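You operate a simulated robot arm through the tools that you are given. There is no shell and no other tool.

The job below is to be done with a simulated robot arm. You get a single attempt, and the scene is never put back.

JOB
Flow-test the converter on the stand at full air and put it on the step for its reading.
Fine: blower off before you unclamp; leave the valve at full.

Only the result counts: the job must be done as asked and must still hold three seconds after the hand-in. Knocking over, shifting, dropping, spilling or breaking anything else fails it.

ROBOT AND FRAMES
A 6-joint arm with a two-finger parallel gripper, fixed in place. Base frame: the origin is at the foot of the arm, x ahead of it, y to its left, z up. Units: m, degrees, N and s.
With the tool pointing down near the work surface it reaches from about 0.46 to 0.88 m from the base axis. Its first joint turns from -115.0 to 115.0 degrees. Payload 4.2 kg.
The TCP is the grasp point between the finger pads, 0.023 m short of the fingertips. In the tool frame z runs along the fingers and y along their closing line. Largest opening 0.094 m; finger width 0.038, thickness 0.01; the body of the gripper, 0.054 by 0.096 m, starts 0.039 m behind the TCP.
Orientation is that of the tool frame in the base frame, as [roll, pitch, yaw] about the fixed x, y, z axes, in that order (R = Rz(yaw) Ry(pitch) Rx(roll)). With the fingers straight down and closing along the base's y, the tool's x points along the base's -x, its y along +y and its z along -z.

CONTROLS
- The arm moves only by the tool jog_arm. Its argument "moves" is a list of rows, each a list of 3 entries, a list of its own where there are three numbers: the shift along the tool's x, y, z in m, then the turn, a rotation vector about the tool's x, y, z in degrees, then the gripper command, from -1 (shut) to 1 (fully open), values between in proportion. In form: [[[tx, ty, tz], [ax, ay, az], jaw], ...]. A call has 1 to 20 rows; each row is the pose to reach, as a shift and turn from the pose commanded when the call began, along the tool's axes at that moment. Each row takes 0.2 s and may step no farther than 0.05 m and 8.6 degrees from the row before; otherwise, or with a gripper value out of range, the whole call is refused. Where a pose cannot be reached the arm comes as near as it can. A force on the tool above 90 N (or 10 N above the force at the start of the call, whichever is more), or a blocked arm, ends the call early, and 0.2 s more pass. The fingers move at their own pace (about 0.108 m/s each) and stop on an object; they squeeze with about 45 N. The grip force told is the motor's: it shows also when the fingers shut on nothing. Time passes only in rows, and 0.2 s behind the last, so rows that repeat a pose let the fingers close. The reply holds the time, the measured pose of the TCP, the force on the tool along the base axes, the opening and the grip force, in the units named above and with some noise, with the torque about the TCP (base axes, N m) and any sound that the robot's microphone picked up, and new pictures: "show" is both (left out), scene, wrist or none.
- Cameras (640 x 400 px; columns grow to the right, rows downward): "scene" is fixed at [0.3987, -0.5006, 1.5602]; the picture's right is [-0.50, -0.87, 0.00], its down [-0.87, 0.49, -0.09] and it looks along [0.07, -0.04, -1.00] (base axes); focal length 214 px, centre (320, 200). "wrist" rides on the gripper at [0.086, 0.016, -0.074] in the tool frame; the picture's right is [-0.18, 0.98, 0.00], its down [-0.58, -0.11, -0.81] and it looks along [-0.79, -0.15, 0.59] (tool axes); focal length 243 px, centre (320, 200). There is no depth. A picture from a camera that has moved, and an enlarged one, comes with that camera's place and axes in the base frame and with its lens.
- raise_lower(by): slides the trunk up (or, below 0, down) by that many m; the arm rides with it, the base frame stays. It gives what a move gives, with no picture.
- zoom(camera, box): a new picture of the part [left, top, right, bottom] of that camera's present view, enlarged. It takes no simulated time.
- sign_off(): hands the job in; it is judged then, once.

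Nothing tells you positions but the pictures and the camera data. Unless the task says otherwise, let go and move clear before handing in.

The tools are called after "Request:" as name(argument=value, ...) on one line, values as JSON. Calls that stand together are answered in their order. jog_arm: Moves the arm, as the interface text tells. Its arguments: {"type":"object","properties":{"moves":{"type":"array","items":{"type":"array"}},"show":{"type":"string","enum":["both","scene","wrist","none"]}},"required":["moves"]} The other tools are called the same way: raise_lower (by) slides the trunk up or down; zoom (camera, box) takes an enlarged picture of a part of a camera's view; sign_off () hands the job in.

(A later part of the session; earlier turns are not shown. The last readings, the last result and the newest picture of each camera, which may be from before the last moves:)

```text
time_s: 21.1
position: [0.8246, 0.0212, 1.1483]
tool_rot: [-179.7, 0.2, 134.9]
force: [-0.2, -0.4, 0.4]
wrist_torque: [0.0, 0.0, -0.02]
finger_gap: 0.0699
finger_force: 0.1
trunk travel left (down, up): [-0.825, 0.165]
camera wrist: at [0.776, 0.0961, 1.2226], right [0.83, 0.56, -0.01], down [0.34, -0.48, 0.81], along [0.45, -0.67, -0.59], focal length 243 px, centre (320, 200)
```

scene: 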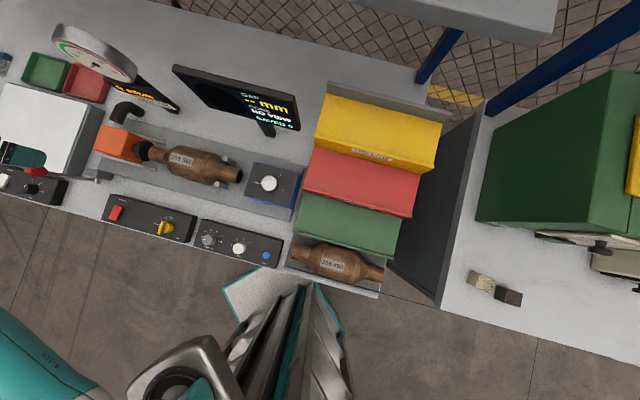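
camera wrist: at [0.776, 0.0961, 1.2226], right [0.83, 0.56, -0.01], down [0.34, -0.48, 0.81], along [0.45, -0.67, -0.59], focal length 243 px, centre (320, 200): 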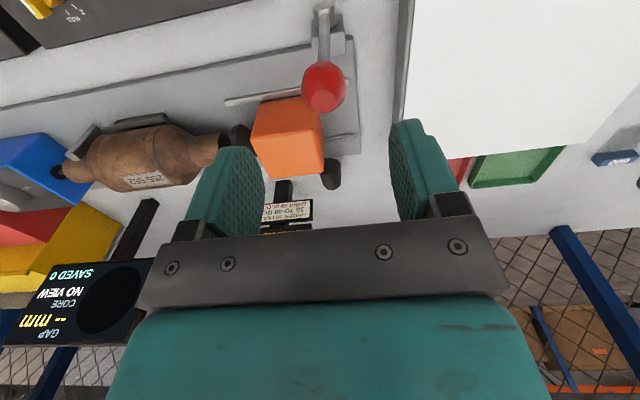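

Request:
jog_arm(moves=[[[0, 0, 0.03], [0, 0, 0], 0.49], [[0, 0, 0.06], [0, 0, 0], 0.49], [[0, 0, 0.087], [0, 0, 0], 0.49]], show="wrist")

```text
time_s: 21.9
position: [0.8228, 0.0211, 1.0617]
tool_rot: [-179.6, 0.2, 135.0]
force: [-0.2, -0.4, 0.1]
wrist_torque: [0.02, -0.01, -0.01]
finger_gap: 0.0699
finger_force: 0.2
trunk travel left (down, up): [-0.825, 0.165]
camera wrist: at [0.7753, 0.0952, 1.1356], right [0.82, 0.57, -0.01], down [0.34, -0.48, 0.81], along [0.45, -0.67, -0.59], focal length 243 px, centre (320, 200)
```

wrist: 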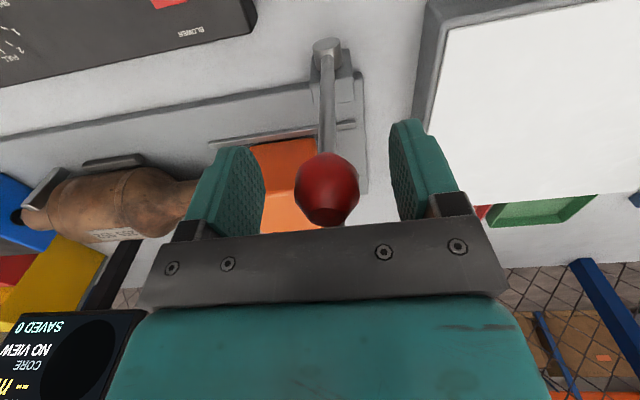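

Request:
jog_arm(moves=[[[0, -0.015, 0], [0, 0, 0], 0.49], [[0, -0.03, 0], [0, 0, 0], 0.49], [[0, -0.045, 0.003], [0, 0, 0], 0.49]], show="wrist")

```text
time_s: 22.7
position: [0.8197, -0.0059, 1.0576]
tool_rot: [-179.2, 0.0, 135.1]
force: [0.2, -0.1, -0.2]
wrist_torque: [-0.04, -0.02, 0.04]
finger_gap: 0.0697
finger_force: 0.0
out of reach, approached as far as the arm can: row 1, 2, 3
trunk travel left (down, up): [-0.825, 0.165]
camera wrist: at [0.7711, 0.0685, 1.1329], right [0.83, 0.56, -0.02], down [0.34, -0.48, 0.81], along [0.45, -0.67, -0.59], focal length 243 px, centre (320, 200)
```

wrist: 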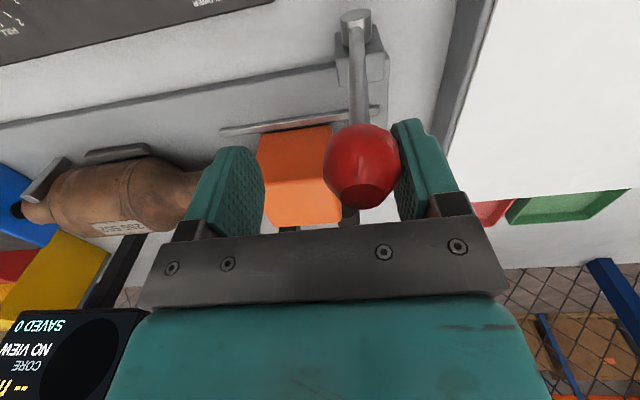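

Request:
jog_arm(moves=[[[0, 0.01, -0.03], [0, 0, 0], 0.49], [[0, 0.01, -0.07], [0, 0, 0], 0.49], [[0, 0.01, -0.11], [0, 0, 0], 0.49], [[0, -0.02, -0.13], [0, 0, 0], 0.49], [[0, -0.06, -0.13], [0, 0, 0], 0.49], [[0, -0.1, -0.13], [0, 0, 0], 0.49]], show="scene")

```text
time_s: 24.1
position: [0.8067, -0.0655, 1.2096]
tool_rot: [-179.7, 0.1, 135.1]
force: [0.3, 0.5, 0.1]
wrist_torque: [-0.04, 0.01, 0.0]
finger_gap: 0.0699
finger_force: 0.0
out of reach, approached as far as the arm can: row 5, 6
trunk travel left (down, up): [-0.825, 0.165]
```

scene: 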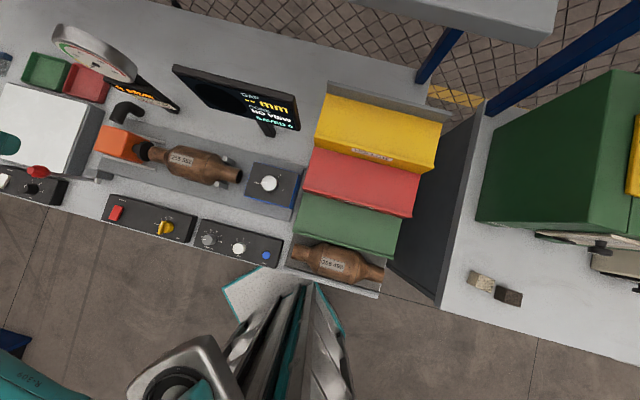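

The elbow is indeed on the wrong side of straight. I'll stretch out over the light-box side (clear of the lever), sweep downward at full stretch so the elbow passes back, then retract and see if it tracks.

Request:
jog_arm(moves=[[[0.0263, 0.0239, -0.02], [0, 0, 0], 0.49], [[0.0581, 0.0557, -0.035], [0, 0, 0], 0.49], [[0.0864, 0.0911, -0.04], [0, 0, 0], 0.49], [[0.1005, 0.1335, -0.04], [0, 0, 0], 0.49], [[0.0864, 0.1759, -0.04], [0, 0, 0], 0.49], [[0.0581, 0.2042, -0.03], [0, 0, 0], 0.49], [[0.0581, 0.2042, 0.0146], [0, 0, 0], 0.49], [[0.0581, 0.2042, 0.0596], [0, 0, 0], 0.49], [[0.0581, 0.2042, 0.1046], [0, 0, 0], 0.49], [[0.0581, 0.2042, 0.1396], [0, 0, 0], 0.49], [[0.0864, 0.1759, 0.1396], [0, 0, 0], 0.49], [[0.1147, 0.1476, 0.1396], [0, 0, 0], 0.49], [[0.143, 0.1194, 0.1396], [0, 0, 0], 0.49], [[0.1712, 0.0911, 0.1396], [0, 0, 0], 0.49]], show="both")

```text
time_s: 27.1
position: [0.7822, 0.1293, 1.0672]
tool_rot: [-179.6, 0.3, 135.0]
force: [-0.1, -1.0, -1.4]
wrist_torque: [0.02, 0.01, 0.01]
finger_gap: 0.0699
finger_force: 0.0
out of reach, approached as far as the arm can: row 5, 6, 7, 8, 9, 10, 11, 14
trunk travel left (down, up): [-0.825, 0.165]
camera wrist: at [0.7329, 0.2053, 1.1418], right [0.83, 0.56, -0.01], down [0.34, -0.48, 0.81], along [0.45, -0.67, -0.59], focal length 243 px, centre (320, 200)
```

scene: 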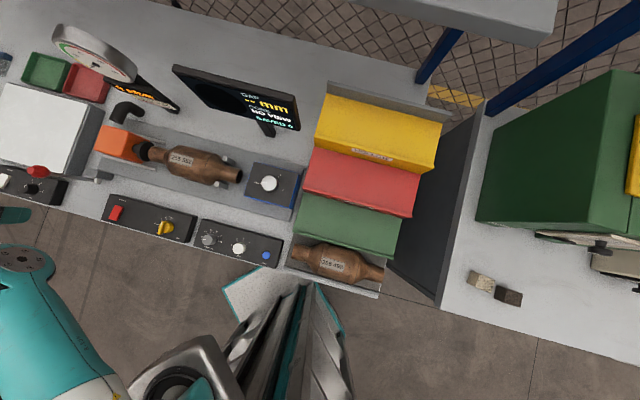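
wrist: 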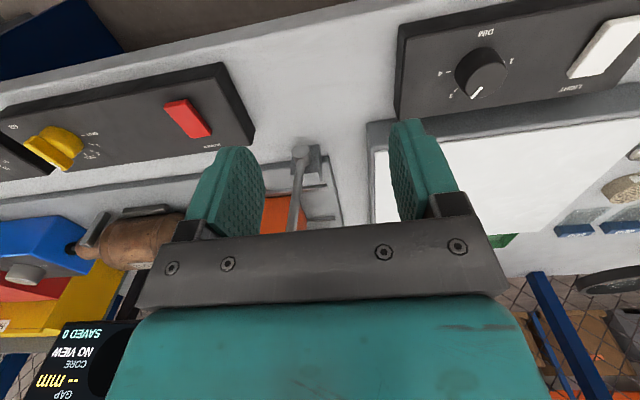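

Still the wrong branch. I'll raise the trunk so the shoulder sits well above the wrist, then stretch out, sweep down and pull in low, which should force the elbow back up.

Request:
raise_lower(by=0.165)

Request:
jog_arm(moves=[[[-0.0262, 0.0366, 0], [0, 0, 0], 0.49], [[-0.0524, 0.0732, 0], [0, 0, 0], 0.49], [[-0.0699, 0.0976, 0.03], [0, 0, 0], 0.49], [[-0.0699, 0.0976, 0.075], [0, 0, 0], 0.49], [[-0.0699, 0.0976, 0.12], [0, 0, 0], 0.49], [[-0.0699, 0.0976, 0.165], [0, 0, 0], 0.49], [[-0.0583, 0.0813, 0.205], [0, 0, 0], 0.49], [[-0.035, 0.0488, 0.225], [0, 0, 0], 0.49], [[-0.0117, 0.0163, 0.225], [0, 0, 0], 0.49], [[0.0117, -0.0163, 0.225], [0, 0, 0], 0.49], [[0.035, -0.0488, 0.225], [0, 0, 0], 0.49], [[0.0583, -0.0813, 0.225], [0, 0, 0], 0.49]], show="scene")

```text
time_s: 28.9
position: [0.7811, 0.1307, 1.2336]
tool_rot: [-179.6, 0.2, 134.9]
force: [0.0, 0.8, -0.1]
wrist_torque: [-0.01, -0.01, 0.0]
finger_gap: 0.0699
finger_force: 0.1
trunk travel left (down, up): [-0.99, 0.0]
```

```text
time_s: 31.5
position: [0.6808, 0.1104, 1.0084]
tool_rot: [-179.7, 0.1, 135.0]
force: [-0.2, 0.1, 0.1]
wrist_torque: [0.0, -0.03, 0.0]
finger_gap: 0.0701
finger_force: 0.0
out of reach, approached as far as the arm can: row 2, 3, 4, 5, 6, 7, 8
trunk travel left (down, up): [-0.99, 0.0]
```

scene: 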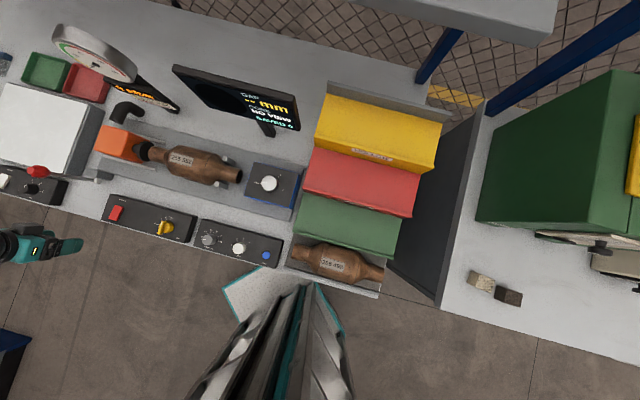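

The arm is back on its proper branch. I'll go over the lever (near vertical at about [0.825, 0.024]) and lower around the handle again.

Request:
jog_arm(moves=[[[0, 0, -0.05], [0, 0, 0], 0.49], [[0, 0, -0.1], [0, 0, 0], 0.49], [[-0.02, 0.005, -0.142], [0, 0, 0], 0.49], [[-0.06, 0.015, -0.142], [0, 0, 0], 0.49], [[-0.1, 0.024, -0.142], [0, 0, 0], 0.49], [[-0.135, 0.033, -0.142], [0, 0, 0], 0.49], [[-0.164, 0.0392, -0.142], [0, 0, 0], 0.49]], show="wrist")

```text
time_s: 33.1
position: [0.8269, 0.0244, 1.1506]
tool_rot: [-179.6, 0.2, 135.0]
force: [-0.7, -0.8, 0.4]
wrist_torque: [0.0, 0.0, 0.03]
finger_gap: 0.0701
finger_force: 0.0
trunk travel left (down, up): [-0.99, 0.0]
camera wrist: at [0.7779, 0.0987, 1.2243], right [0.83, 0.56, -0.01], down [0.34, -0.48, 0.81], along [0.45, -0.67, -0.59], focal length 243 px, centre (320, 200)
```

wrist: 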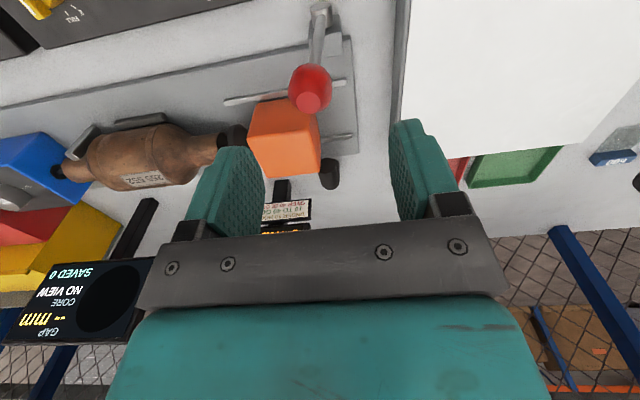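

Request:
jog_arm(moves=[[[0, -0.005, 0.045], [0, 0, 0], 0.49], [[0, -0.005, 0.088], [0, 0, 0], 0.49], [[0, -0.025, 0.088], [0, 0, 0], 0.49], [[0, -0.045, 0.09], [0, 0, 0], 0.49], [[0, -0.06, 0.095], [0, 0, 0], 0.49]], show="both")

```text
time_s: 34.3
position: [0.7824, -0.0181, 1.0559]
tool_rot: [-179.5, 0.1, 135.0]
force: [0.3, -0.6, -0.4]
wrist_torque: [0.01, -0.04, 0.01]
finger_gap: 0.0698
finger_force: 0.1
trunk travel left (down, up): [-0.99, 0.0]
camera wrist: at [0.7347, 0.0564, 1.1301], right [0.83, 0.56, -0.01], down [0.34, -0.48, 0.81], along [0.45, -0.67, -0.59], focal length 243 px, centre (320, 200)
```

scene: 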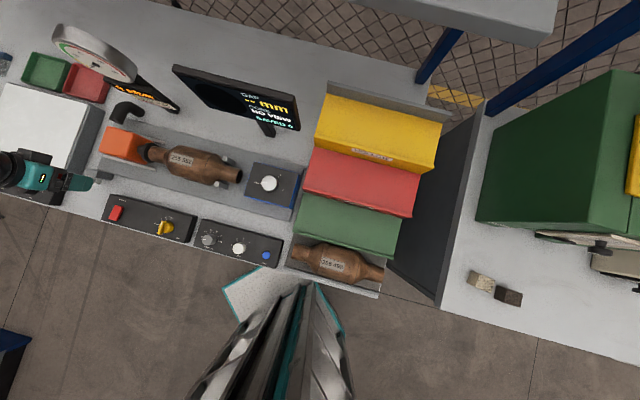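
wrist: 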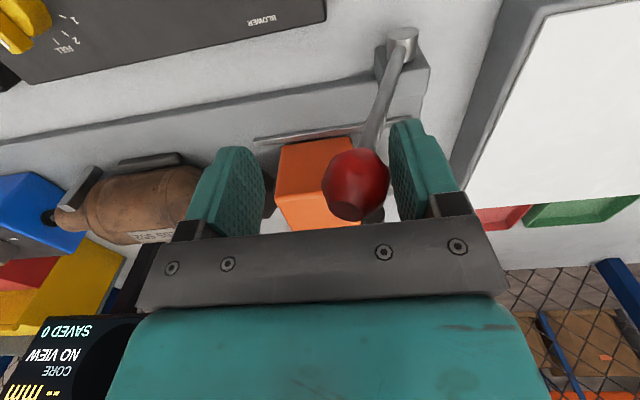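

Request:
jog_arm(moves=[[[0, -0.02, 0.01], [0, 0, 0], 0.49], [[0, -0.04, 0.022], [0, 0, 0], 0.49]], show="both")

Request:
zoom(camera="scene", box=[60, 110, 220, 220])

```text
time_s: 34.9
position: [0.7589, -0.0424, 1.0392]
tool_rot: [179.5, 0.6, 135.3]
force: [12.6, 16.9, 30.3]
wrist_torque: [1.12, -1.21, 0.05]
finger_gap: 0.0793
finger_force: 11.2
trunk travel left (down, up): [-0.99, 0.0]
camera wrist: at [0.7091, 0.0317, 1.1128], right [0.82, 0.57, 0.01], down [0.33, -0.48, 0.81], along [0.47, -0.66, -0.58], focal length 243 px, centre (320, 200)
```

scene: 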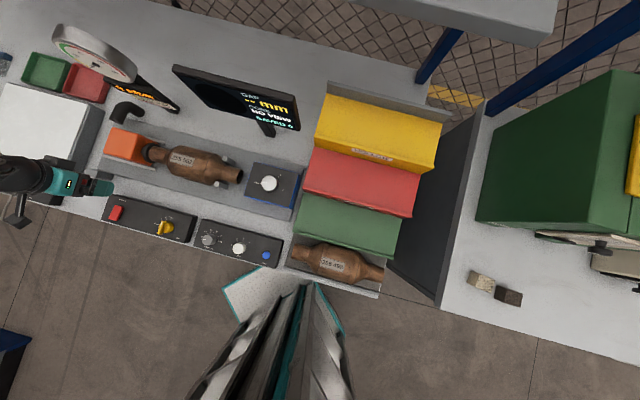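
wrist: 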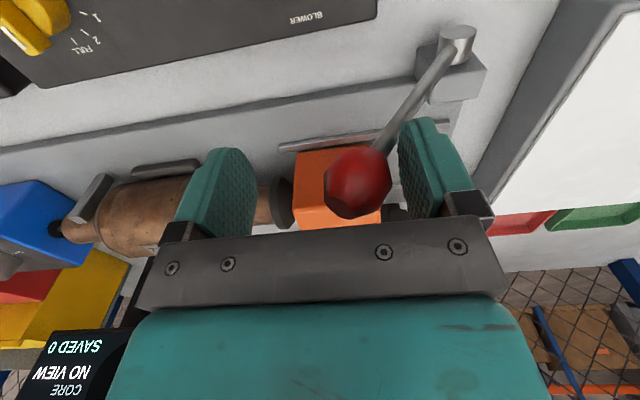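

```text
3.64 times, centred on (140, 165) of scene
camera zoom: at [0.3987, -0.5006, 1.5602], right [-0.5, -0.87, 0.0], down [-0.87, 0.49, -0.09], along [0.07, -0.04, -1.0], focal length 780 px, centre (974, 327)
```

zoom: 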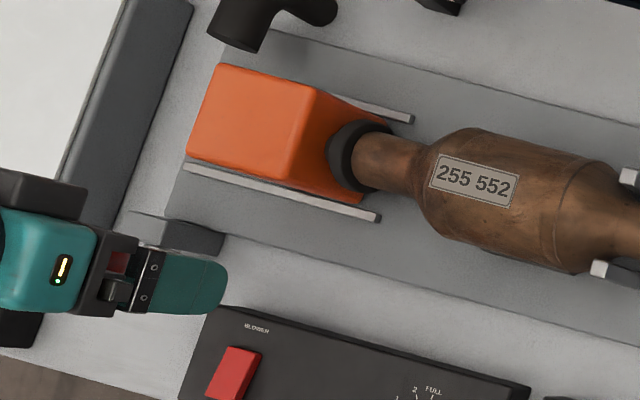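

The lever is now at about +34° (mirror of its start), resistance has risen, and the black cup is seated over the inlet – this looks like the clamped end stop. I'll back off, lift clear and inspect.

Request:
jog_arm(moves=[[[0, 0.01, 0], [0, 0, 0], 0.49], [[0, 0.018, -0.02], [0, 0, 0], 0.49], [[0, 0.018, -0.06], [0, 0, 0], 0.49], [[0, 0.018, -0.1], [0, 0, 0], 0.49]], show="both")

Request:
zoom(camera="wrist", box=[180, 20, 420, 220])

Request:
zoom(camera="scene", box=[60, 110, 220, 220])

```text
time_s: 35.9
position: [0.7688, -0.0319, 1.1328]
tool_rot: [-179.4, 0.2, 135.1]
force: [0.5, 0.6, -0.2]
wrist_torque: [-0.01, 0.02, 0.01]
finger_gap: 0.0698
finger_force: 0.0
trunk travel left (down, up): [-0.99, 0.0]
camera wrist: at [0.7197, 0.043, 1.208], right [0.83, 0.56, -0.01], down [0.34, -0.48, 0.81], along [0.45, -0.67, -0.59], focal length 243 px, centre (320, 200)
```

scene: 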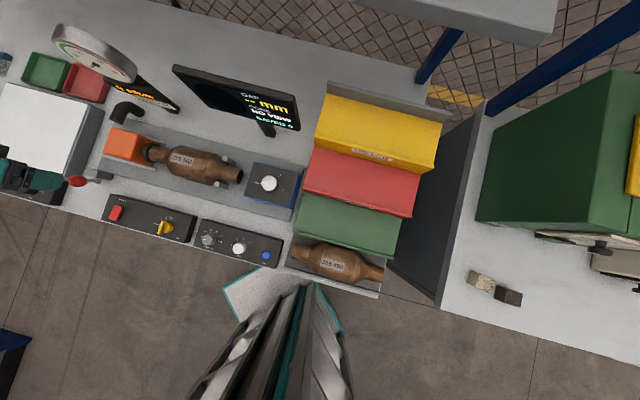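
wrist: 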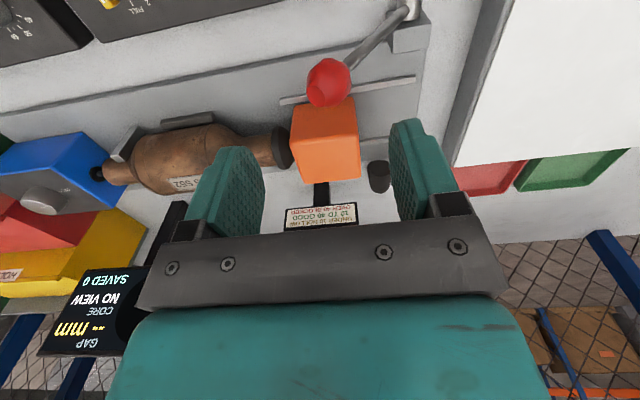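

```text
2.00 times, centred on (300, 120) of wrist
camera zoom: at [0.7197, 0.043, 1.208], right [0.83, 0.56, -0.01], down [0.34, -0.48, 0.81], along [0.45, -0.67, -0.59], focal length 485 px, centre (360, 360)
```

zoom: 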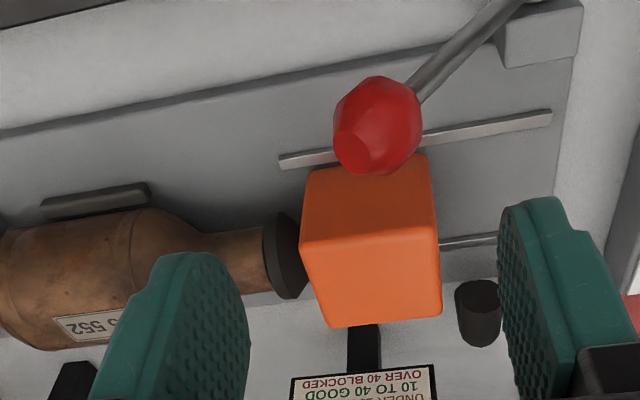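

```text
3.64 times, centred on (140, 165) of scene
camera zoom: at [0.3987, -0.5006, 1.5602], right [-0.5, -0.87, 0.0], down [-0.87, 0.49, -0.09], along [0.07, -0.04, -1.0], focal length 780 px, centre (974, 327)
```

zoom: 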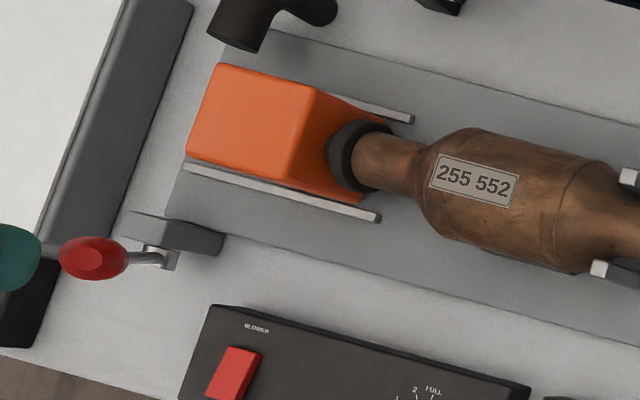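

The clamp is seated. Next, the blower rocker near [0.707, 0.009, 0.934]; I'll move over it and look at which side is raised.

Request:
jog_arm(moves=[[[0.0367, -0.0085, 0], [0, 0, 0], 0.0], [[0.0733, -0.0169, 0], [0, 0, 0], -0.5], [[0.0733, -0.0169, 0.04], [0, 0, 0], -1], [[0.0733, -0.0169, 0.07], [0, 0, 0], -1]], show="wrist")

Request:
zoom(camera="wrist", box=[230, 20, 410, 180])

Request:
zoom(camera="scene", box=[90, 190, 150, 230])

```text
time_s: 36.9
position: [0.7046, 0.0073, 1.0612]
tool_rot: [-179.6, 0.2, 135.0]
force: [-1.3, 0.2, 0.2]
wrist_torque: [0.0, -0.01, 0.05]
finger_gap: 0.0002
finger_force: 42.4
trunk travel left (down, up): [-0.99, 0.0]
camera wrist: at [0.6558, 0.0817, 1.1364], right [0.83, 0.56, -0.01], down [0.34, -0.48, 0.81], along [0.45, -0.67, -0.59], focal length 243 px, centre (320, 200)
```

wrist: 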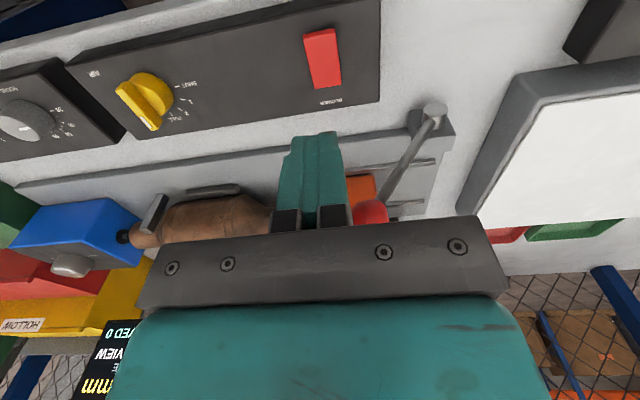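

```text
2.50 times, centred on (320, 100) of wrist
camera zoom: at [0.6558, 0.0817, 1.1364], right [0.83, 0.56, -0.01], down [0.34, -0.48, 0.81], along [0.45, -0.67, -0.59], focal length 606 px, centre (320, 450)
```

zoom: 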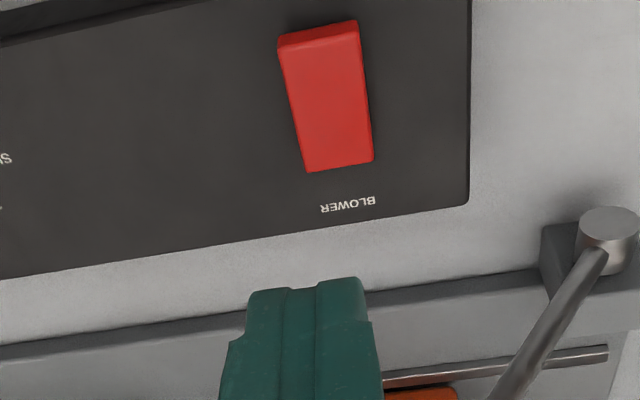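

```text
10.00 times, centred on (120, 210) of scene
camera zoom: at [0.3987, -0.5006, 1.5602], right [-0.5, -0.87, 0.0], down [-0.87, 0.49, -0.09], along [0.07, -0.04, -1.0], focal length 2145 px, centre (2320, 100)
```

zoom: 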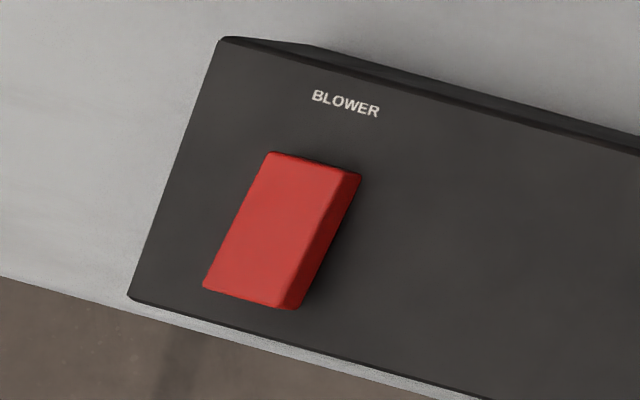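

The rocker's front end (nearest me) appears raised, with its back end down. I'll line up closed fingertips over the front end and press gently.

Request:
jog_arm(moves=[[[0.018, 0.0023, 0.04], [0, 0, 0], -1], [[0.018, 0.0023, 0.08], [0, 0, 0], -1]], show="wrist")

Request:
zoom(camera="wrist", box=[240, 60, 400, 200])

```text
time_s: 37.5
position: [0.6914, 0.0243, 0.9823]
tool_rot: [-179.5, 0.2, 135.0]
force: [-1.1, 0.1, 0.2]
wrist_torque: [0.0, -0.02, 0.03]
finger_gap: 0.0004
finger_force: 42.9
trunk travel left (down, up): [-0.99, 0.0]
camera wrist: at [0.643, 0.0984, 1.056], right [0.83, 0.56, -0.01], down [0.34, -0.48, 0.81], along [0.45, -0.67, -0.59], focal length 243 px, centre (320, 200)
```

wrist: 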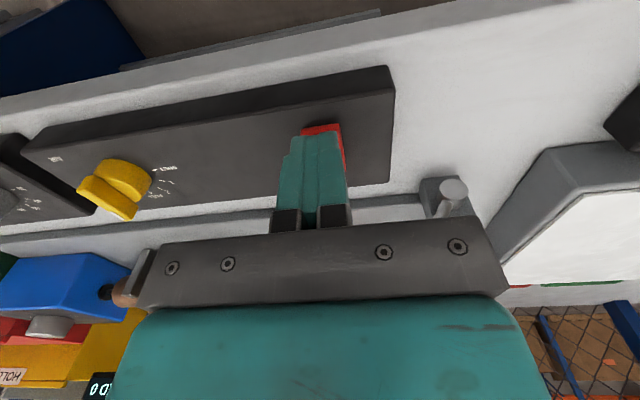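

```text
2.86 times, centred on (320, 130) of wrist
camera zoom: at [0.643, 0.0984, 1.056], right [0.83, 0.56, -0.01], down [0.34, -0.48, 0.81], along [0.45, -0.67, -0.59], focal length 693 px, centre (320, 400)
```

zoom: 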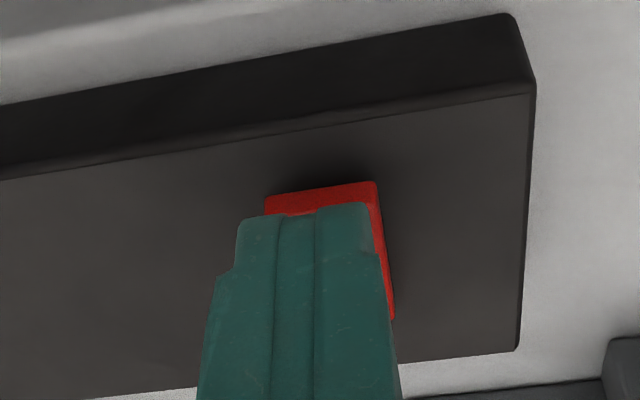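

Request:
jog_arm(moves=[[[0, 0, 0.012], [0, 0, 0], -1], [[0, 0, 0.018], [0, 0, 0], -1], [[0, 0, 0.022], [0, 0, 0], -1]], show="wrist")

```text
time_s: 38.3
position: [0.6923, 0.023, 0.9615]
tool_rot: [-179.6, 0.1, 135.0]
force: [-6.8, 2.1, 15.3]
wrist_torque: [-0.12, -0.08, -0.07]
finger_gap: 0.0
finger_force: 42.4
trunk travel left (down, up): [-0.99, 0.0]
camera wrist: at [0.6431, 0.0973, 1.0369], right [0.82, 0.57, -0.01], down [0.34, -0.48, 0.81], along [0.45, -0.67, -0.59], focal length 243 px, centre (320, 200)
```

wrist: 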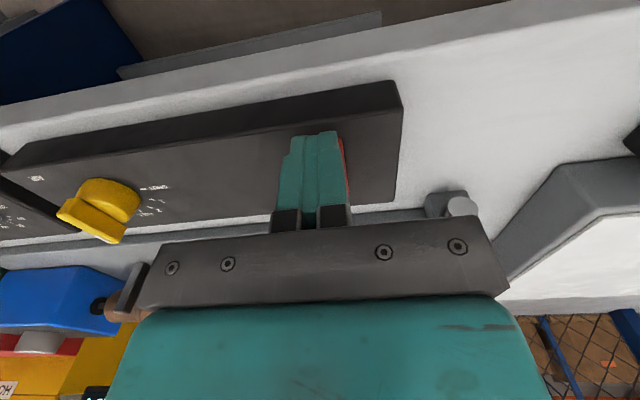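

Request:
jog_arm(moves=[[[0, 0, 0.003], [0, 0, 0], -1], [[0, 0, 0.005], [0, 0, 0], -1]], show="wrist")

```text
time_s: 38.9
position: [0.6916, 0.0228, 0.9619]
tool_rot: [-180.0, 0.4, 135.1]
force: [-23.1, 6.2, 75.4]
wrist_torque: [-0.9, -0.49, -0.12]
finger_gap: 0.0
finger_force: 43.2
trunk travel left (down, up): [-0.99, 0.0]
camera wrist: at [0.6424, 0.0972, 1.0364], right [0.82, 0.57, 0.0], down [0.33, -0.48, 0.81], along [0.46, -0.67, -0.59], focal length 243 px, centre (320, 200)
```

wrist: 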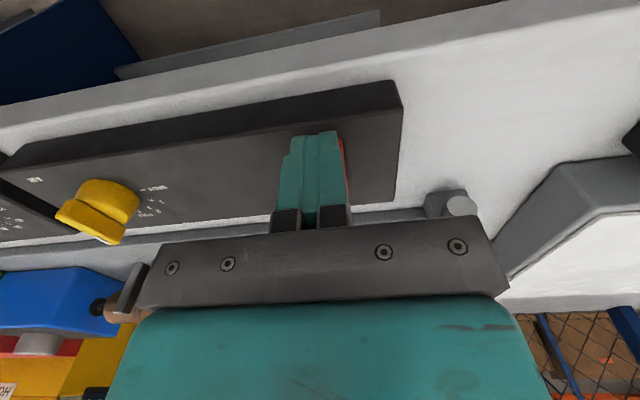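

Request:
jog_arm(moves=[[[0, 0, -0.02], [0, 0, 0], -1], [[0.0, 0, -0.06], [0, 0, 0], -1], [[-0.018, 0, -0.1], [0, 0, 0], -1]], show="both")

Request:
zoom(camera="wrist", box=[230, 20, 410, 180])

Request:
zoom(camera="scene", box=[90, 190, 150, 230])

Request:
zoom(camera="scene", box=[40, 20, 200, 120])

```text
time_s: 39.7
position: [0.7056, 0.0084, 1.0563]
tool_rot: [-179.5, 0.3, 135.0]
force: [0.2, 0.2, 0.0]
wrist_torque: [0.01, 0.0, 0.03]
finger_gap: 0.0001
finger_force: 42.3
trunk travel left (down, up): [-0.99, 0.0]
camera wrist: at [0.6569, 0.083, 1.1301], right [0.83, 0.56, -0.01], down [0.34, -0.48, 0.81], along [0.45, -0.67, -0.59], focal length 243 px, centre (320, 200)
```

scene: 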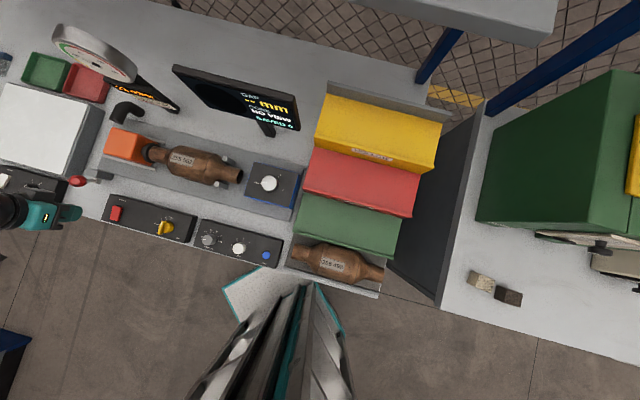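
wrist: 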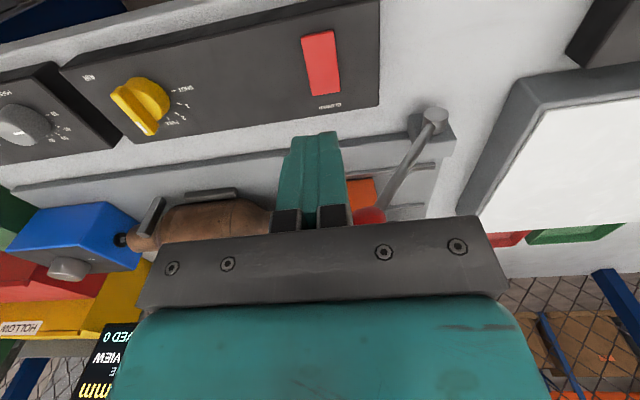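

```text
2.50 times, centred on (320, 100) of wrist
camera zoom: at [0.6569, 0.083, 1.1301], right [0.83, 0.56, -0.01], down [0.34, -0.48, 0.81], along [0.45, -0.67, -0.59], focal length 606 px, centre (320, 450)
```

zoom: 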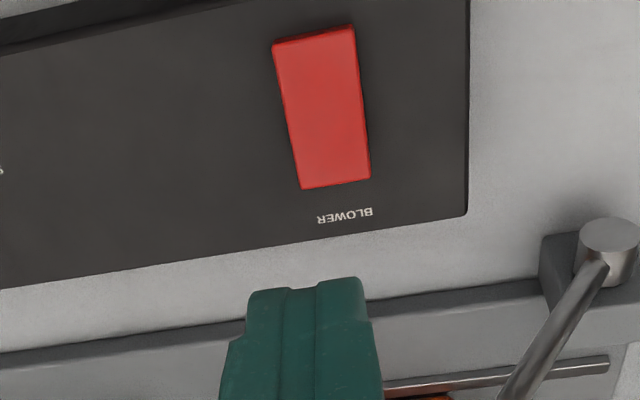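

```text
10.00 times, centred on (120, 210) of scene
camera zoom: at [0.3987, -0.5006, 1.5602], right [-0.5, -0.87, 0.0], down [-0.87, 0.49, -0.09], along [0.07, -0.04, -1.0], focal length 2145 px, centre (2320, 100)
```

zoom: 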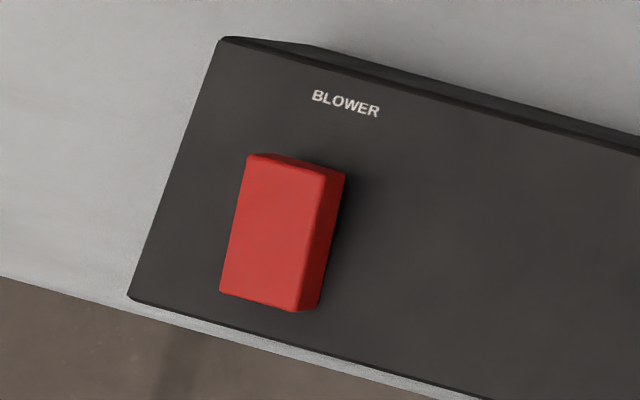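

```text
4.00 times, centred on (120, 70) of scene
camera zoom: at [0.3987, -0.5006, 1.5602], right [-0.5, -0.87, 0.0], down [-0.87, 0.49, -0.09], along [0.07, -0.04, -1.0], focal length 858 px, centre (1120, 720)
```

zoom: 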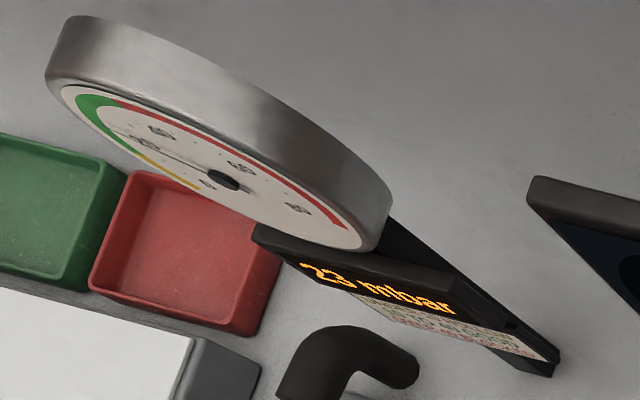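

The blower is on now – the rocker flipped and the display shows about 23 mbar. I'll let it settle for a couple of seconds and read again.

Request:
jog_arm(moves=[[[0, 0, 0], [0, 0, 0], -1], [[0, 0, 0], [0, 0, 0], -1], [[0, 0, 0], [0, 0, 0], -1], [[0, 0, 0], [0, 0, 0], -1], [[0, 0, 0], [0, 0, 0], -1], [[0, 0, 0], [0, 0, 0], -1], [[0, 0, 0], [0, 0, 0], -1], [[0, 0, 0], [0, 0, 0], -1], [[0, 0, 0], [0, 0, 0], -1], [[0, 0, 0], [0, 0, 0], -1], [[0, 0, 0], [0, 0, 0], -1], [[0, 0, 0], [0, 0, 0], -1]], show="none")

Request:
zoom(camera="scene", box=[90, 60, 190, 120])

Request:
zoom(camera="scene", box=[40, 20, 150, 90])

Request:
zoom(camera="scene", box=[60, 110, 220, 240])

```text
time_s: 42.3
position: [0.7057, 0.008, 1.0576]
tool_rot: [-179.6, 0.2, 135.0]
force: [0.3, -0.3, 0.2]
wrist_torque: [-0.02, 0.01, -0.02]
finger_gap: 0.0001
finger_force: 42.6
trunk travel left (down, up): [-0.99, 0.0]
```

```text
6.40 times, centred on (140, 90) of scene
camera zoom: at [0.3987, -0.5006, 1.5602], right [-0.5, -0.87, 0.0], down [-0.87, 0.49, -0.09], along [0.07, -0.04, -1.0], focal length 1373 px, centre (1472, 904)
```

zoom: 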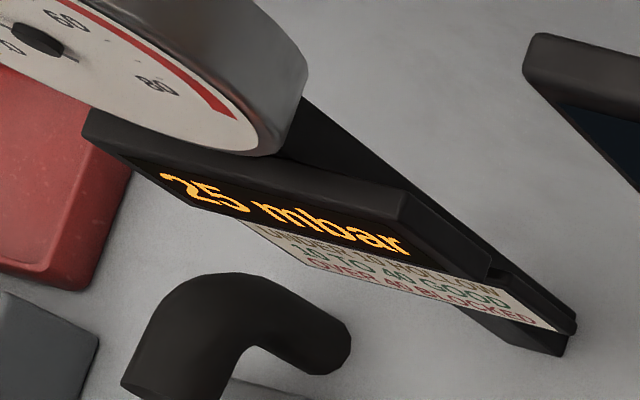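

```text
5.71 times, centred on (95, 55) of scene
camera zoom: at [0.3987, -0.5006, 1.5602], right [-0.5, -0.87, 0.0], down [-0.87, 0.49, -0.09], along [0.07, -0.04, -1.0], focal length 1226 px, centre (1606, 1029)
```

zoom: 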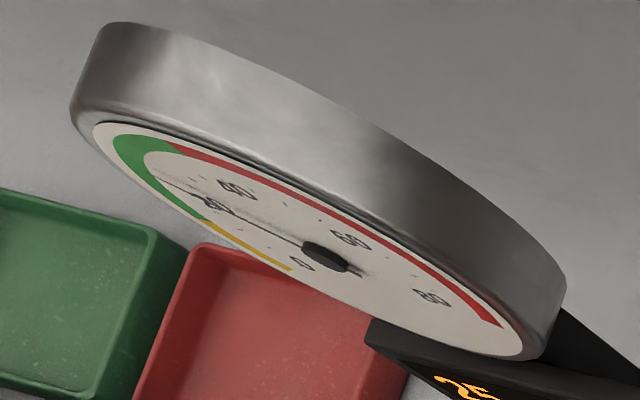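

```text
3.08 times, centred on (140, 175) of scene
camera zoom: at [0.3987, -0.5006, 1.5602], right [-0.5, -0.87, 0.0], down [-0.87, 0.49, -0.09], along [0.07, -0.04, -1.0], focal length 660 px, centre (874, 277)
```

zoom: 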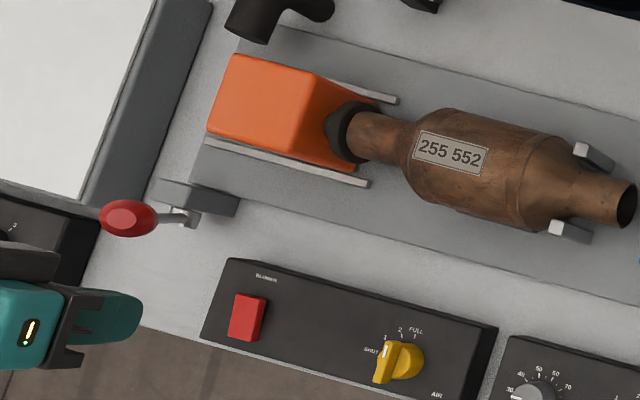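

Request:
jog_arm(moves=[[[0, 0, 0], [0, 0, 0], -1], [[0, 0, 0], [0, 0, 0], -1], [[0, 0, 0], [0, 0, 0], -1], [[0, 0, 0], [0, 0, 0], -1], [[0, 0, 0], [0, 0, 0], -1], [[0, 0, 0], [0, 0, 0], -1], [[0, 0, 0], [0, 0, 0], -1], [[0, 0, 0], [0, 0, 0], -1], [[0, 0, 0], [0, 0, 0], -1], [[0, 0, 0], [0, 0, 0], -1], [[0, 0, 0], [0, 0, 0], -1], [[0, 0, 0], [0, 0, 0], -1], [[0, 0, 0], [0, 0, 0], -1], [[0, 0, 0], [0, 0, 0], -1], [[0, 0, 0], [0, 0, 0], -1], [[0, 0, 0], [0, 0, 0], -1], [[0, 0, 0], [0, 0, 0], -1], [[0, 0, 0], [0, 0, 0], -1], [[0, 0, 0], [0, 0, 0], -1], [[0, 0, 0], [0, 0, 0], -1]], show="none")

Request:
zoom(camera="scene", box=[90, 60, 190, 120])

```text
time_s: 46.5
position: [0.7058, 0.0084, 1.0558]
tool_rot: [-179.7, 0.2, 135.0]
force: [0.1, -0.1, -0.3]
wrist_torque: [0.01, -0.02, 0.01]
finger_gap: 0.0
finger_force: 42.7
trunk travel left (down, up): [-0.99, 0.0]
```

```text
6.40 times, centred on (140, 90) of scene
camera zoom: at [0.3987, -0.5006, 1.5602], right [-0.5, -0.87, 0.0], down [-0.87, 0.49, -0.09], along [0.07, -0.04, -1.0], focal length 1373 px, centre (1472, 904)
```

zoom: 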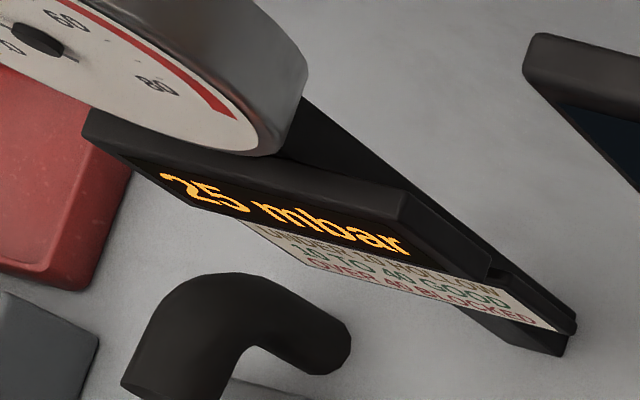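

The reading is steady at 25 mbar → the 10–40 GOOD band. Before switching off, I'll double-check the valve pointer is truly at FULL.

Request:
zoom(camera="scene", box=[145, 205, 195, 240])

Request:
zoom(camera="wrist", box=[80, 50, 220, 150])

```text
11.43 times, centred on (170, 222) of scene
camera zoom: at [0.3987, -0.5006, 1.5602], right [-0.5, -0.87, 0.0], down [-0.87, 0.49, -0.09], along [0.07, -0.04, -1.0], focal length 2451 px, centre (2034, -57)
```

zoom: 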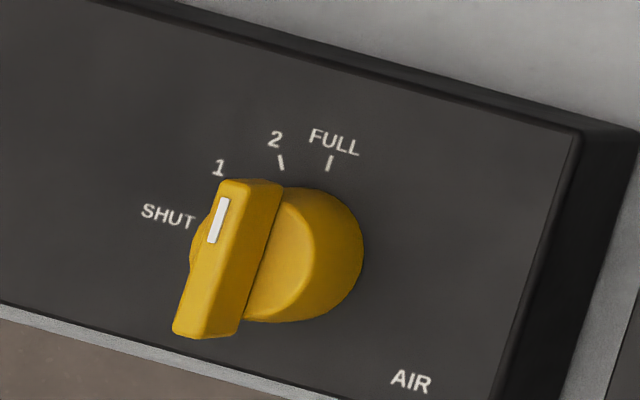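

```text
4.00 times, centred on (150, 100) of wrist
camera zoom: at [0.6572, 0.0831, 1.1305], right [0.83, 0.56, -0.01], down [0.34, -0.48, 0.81], along [0.45, -0.67, -0.59], focal length 970 px, centre (1000, 600)
```

zoom: 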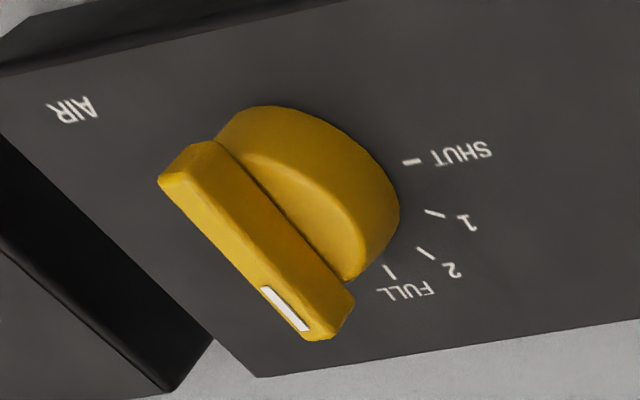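

The bar lies parallel to the FULL tick, so the test at full air is valid: 25 mbar = GOOD. Now I'll switch the blower off by pressing the rocker's raised back end, keeping clear of the lever handle.

Request:
jog_arm(moves=[[[-0.0192, 0.0007, 0.02], [0, 0, 0], -1], [[-0.0192, 0.0007, 0.06], [0, 0, 0], -1], [[-0.0192, 0.0007, 0.08], [0, 0, 0], -1]], show="wrist")

Request:
zoom(camera="wrist", box=[240, 60, 440, 220])

Request:
zoom(camera="scene", box=[50, 150, 150, 230])

```text
time_s: 47.2
position: [0.7189, -0.0023, 1.005]
tool_rot: [179.7, 0.8, 134.9]
force: [-66.3, 3.0, 77.9]
wrist_torque: [-1.98, -6.53, -1.36]
finger_gap: 0.0001
finger_force: 42.2
trunk travel left (down, up): [-0.99, 0.0]
stopped in row 3: the force on the tool passed its limit at 133 N (the readings are from after the stop); the commanded pose is now the measured one
camera wrist: at [0.6703, 0.0715, 1.079], right [0.83, 0.56, 0.01], down [0.32, -0.48, 0.81], along [0.46, -0.67, -0.58], focal length 243 px, centre (320, 200)
```

wrist: 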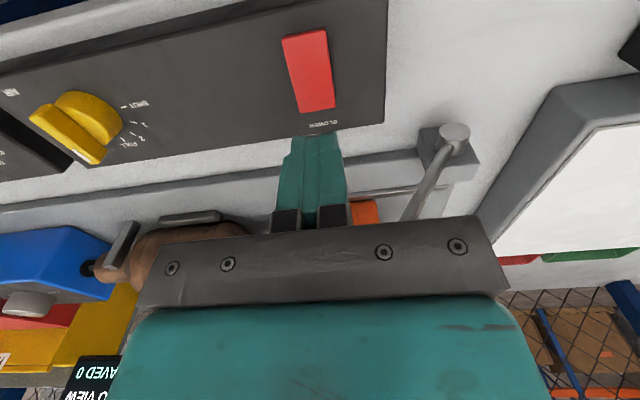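

```text
2.50 times, centred on (340, 140) of wrist
camera zoom: at [0.6703, 0.0715, 1.079], right [0.83, 0.56, 0.01], down [0.32, -0.48, 0.81], along [0.46, -0.67, -0.58], focal length 606 px, centre (270, 350)
```

zoom: 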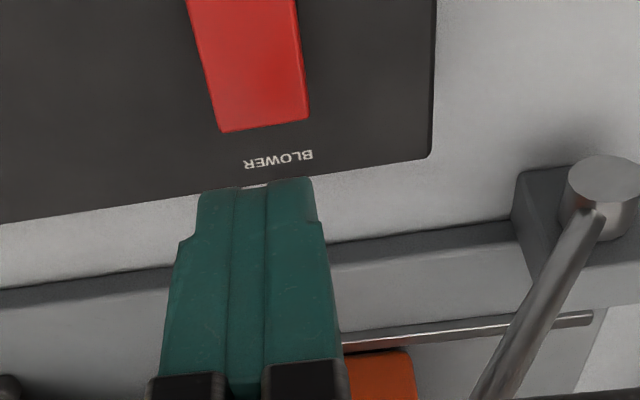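

```text
5.00 times, centred on (100, 190) of scene
camera zoom: at [0.3987, -0.5006, 1.5602], right [-0.5, -0.87, 0.0], down [-0.87, 0.49, -0.09], along [0.07, -0.04, -1.0], focal length 1072 px, centre (1420, 250)
```

zoom: 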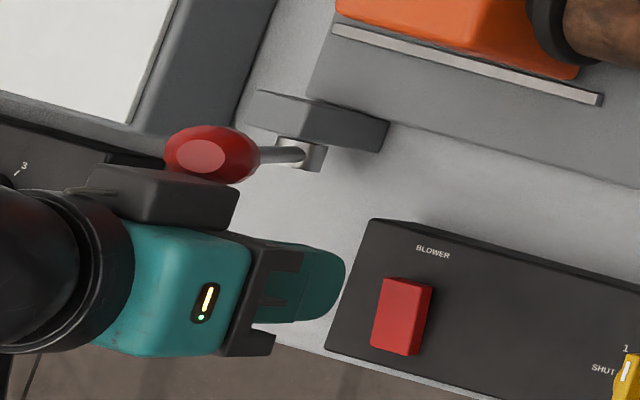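

The gripper body caught the lever handle from above and the motion stopped. I'll back off forward and up right away and check that the lever and clamp haven't shifted.

Request:
jog_arm(moves=[[[0.005, 0, -0.01], [0, 0, 0], -1], [[0.015, 0, -0.04], [0, 0, 0], -1], [[0.02, 0, -0.085], [0, 0, 0], -1]], show="both")

Request:
zoom(camera="scene", box=[40, 110, 200, 220])

Request:
zoom(camera="scene", box=[90, 60, 190, 120])

```text
time_s: 48.0
position: [0.7112, 0.0089, 1.082]
tool_rot: [179.7, 0.7, 135.0]
force: [0.8, 0.5, -0.5]
wrist_torque: [-0.01, 0.03, 0.0]
finger_gap: 0.0
finger_force: 42.6
trunk travel left (down, up): [-0.99, 0.0]
camera wrist: at [0.6624, 0.083, 1.1559], right [0.83, 0.56, 0.01], down [0.32, -0.48, 0.81], along [0.46, -0.67, -0.58], focal length 243 px, centre (320, 200)
```

scene: 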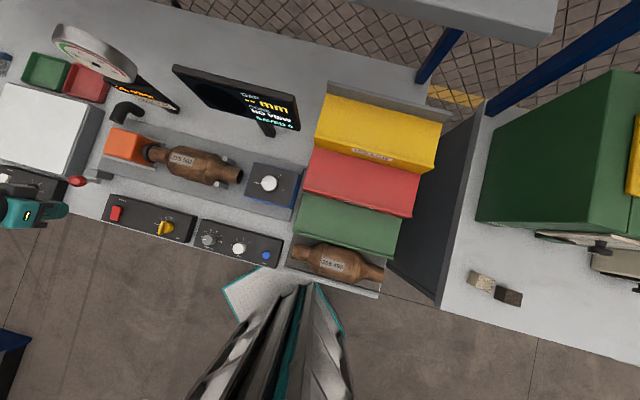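
wrist: 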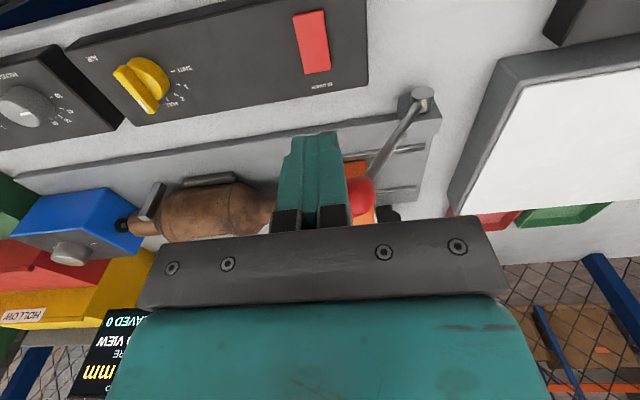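

```text
3.64 times, centred on (120, 165) of scene
camera zoom: at [0.3987, -0.5006, 1.5602], right [-0.5, -0.87, 0.0], down [-0.87, 0.49, -0.09], along [0.07, -0.04, -1.0], focal length 780 px, centre (1047, 327)
```

zoom: 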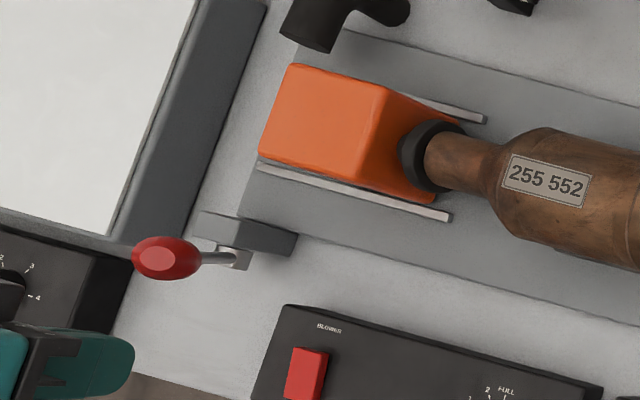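

```text
6.40 times, centred on (140, 90) of scene
camera zoom: at [0.3987, -0.5006, 1.5602], right [-0.5, -0.87, 0.0], down [-0.87, 0.49, -0.09], along [0.07, -0.04, -1.0], focal length 1373 px, centre (1472, 904)
```

zoom: 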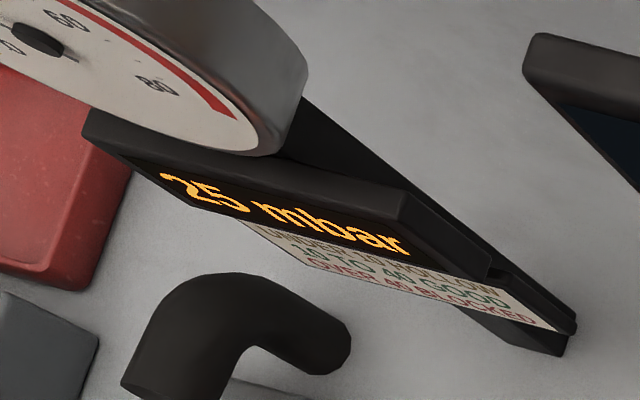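

Lever, clamp and reading are unchanged (25 mbar). I'll approach the rocker's back end with the tool tilted 25° so the gripper body leans toward the front, away from the handle.

Request:
jog_arm(moves=[[[0, -0.003, 0], [0, -8.3, 0], -1], [[0, -0.0064, 0], [0, -16.6, 0], -1], [[-0.005, -0.0064, 0.02], [0, -25, 0], -1], [[-0.0168, -0.0064, 0.05], [0, -25, 0], -1]], show="both")

Request:
zoom(camera="scene", box=[50, 150, 150, 230])

Request:
zoom(camera="wrist", box=[240, 40, 440, 200])

```text
time_s: 49.0
position: [0.7183, -0.0082, 1.0332]
tool_rot: [179.7, 25.8, 134.9]
force: [0.0, 0.1, 0.6]
wrist_torque: [-0.01, -0.02, 0.0]
finger_gap: 0.0
finger_force: 42.6
trunk travel left (down, up): [-0.99, 0.0]
camera wrist: at [0.6528, 0.0826, 1.063], right [0.81, 0.58, 0.08], down [0.04, -0.2, 0.98], along [0.58, -0.79, -0.19], focal length 243 px, centre (320, 200)
```

scene: 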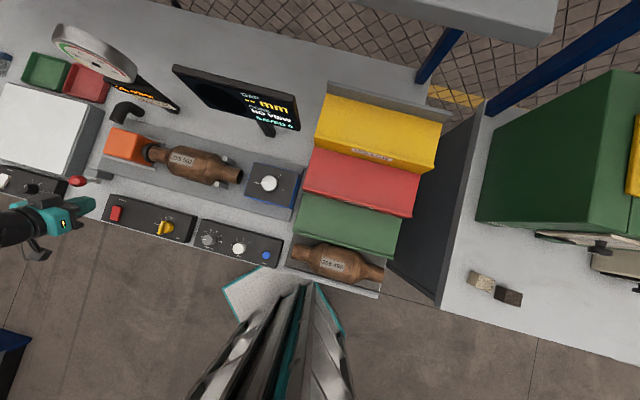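
wrist: 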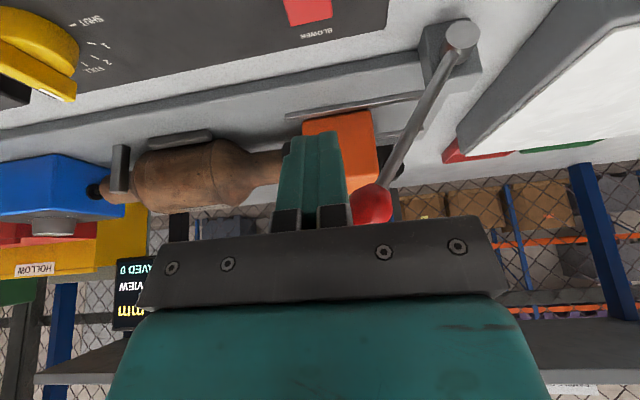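

```text
5.00 times, centred on (100, 190) of scene
camera zoom: at [0.3987, -0.5006, 1.5602], right [-0.5, -0.87, 0.0], down [-0.87, 0.49, -0.09], along [0.07, -0.04, -1.0], focal length 1072 px, centre (1420, 250)
```

zoom: 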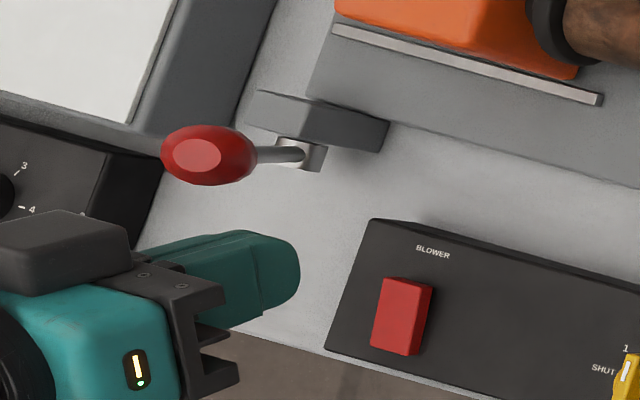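

```text
2.50 times, centred on (340, 120) of wrist
camera zoom: at [0.6528, 0.0826, 1.063], right [0.81, 0.58, 0.08], down [0.04, -0.2, 0.98], along [0.58, -0.79, -0.19], focal length 606 px, centre (270, 400)
```

zoom: 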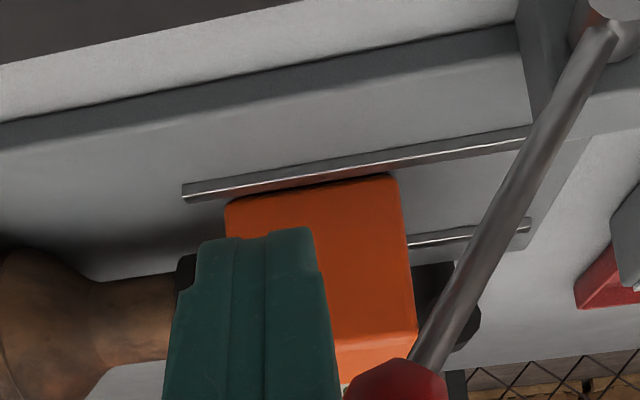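

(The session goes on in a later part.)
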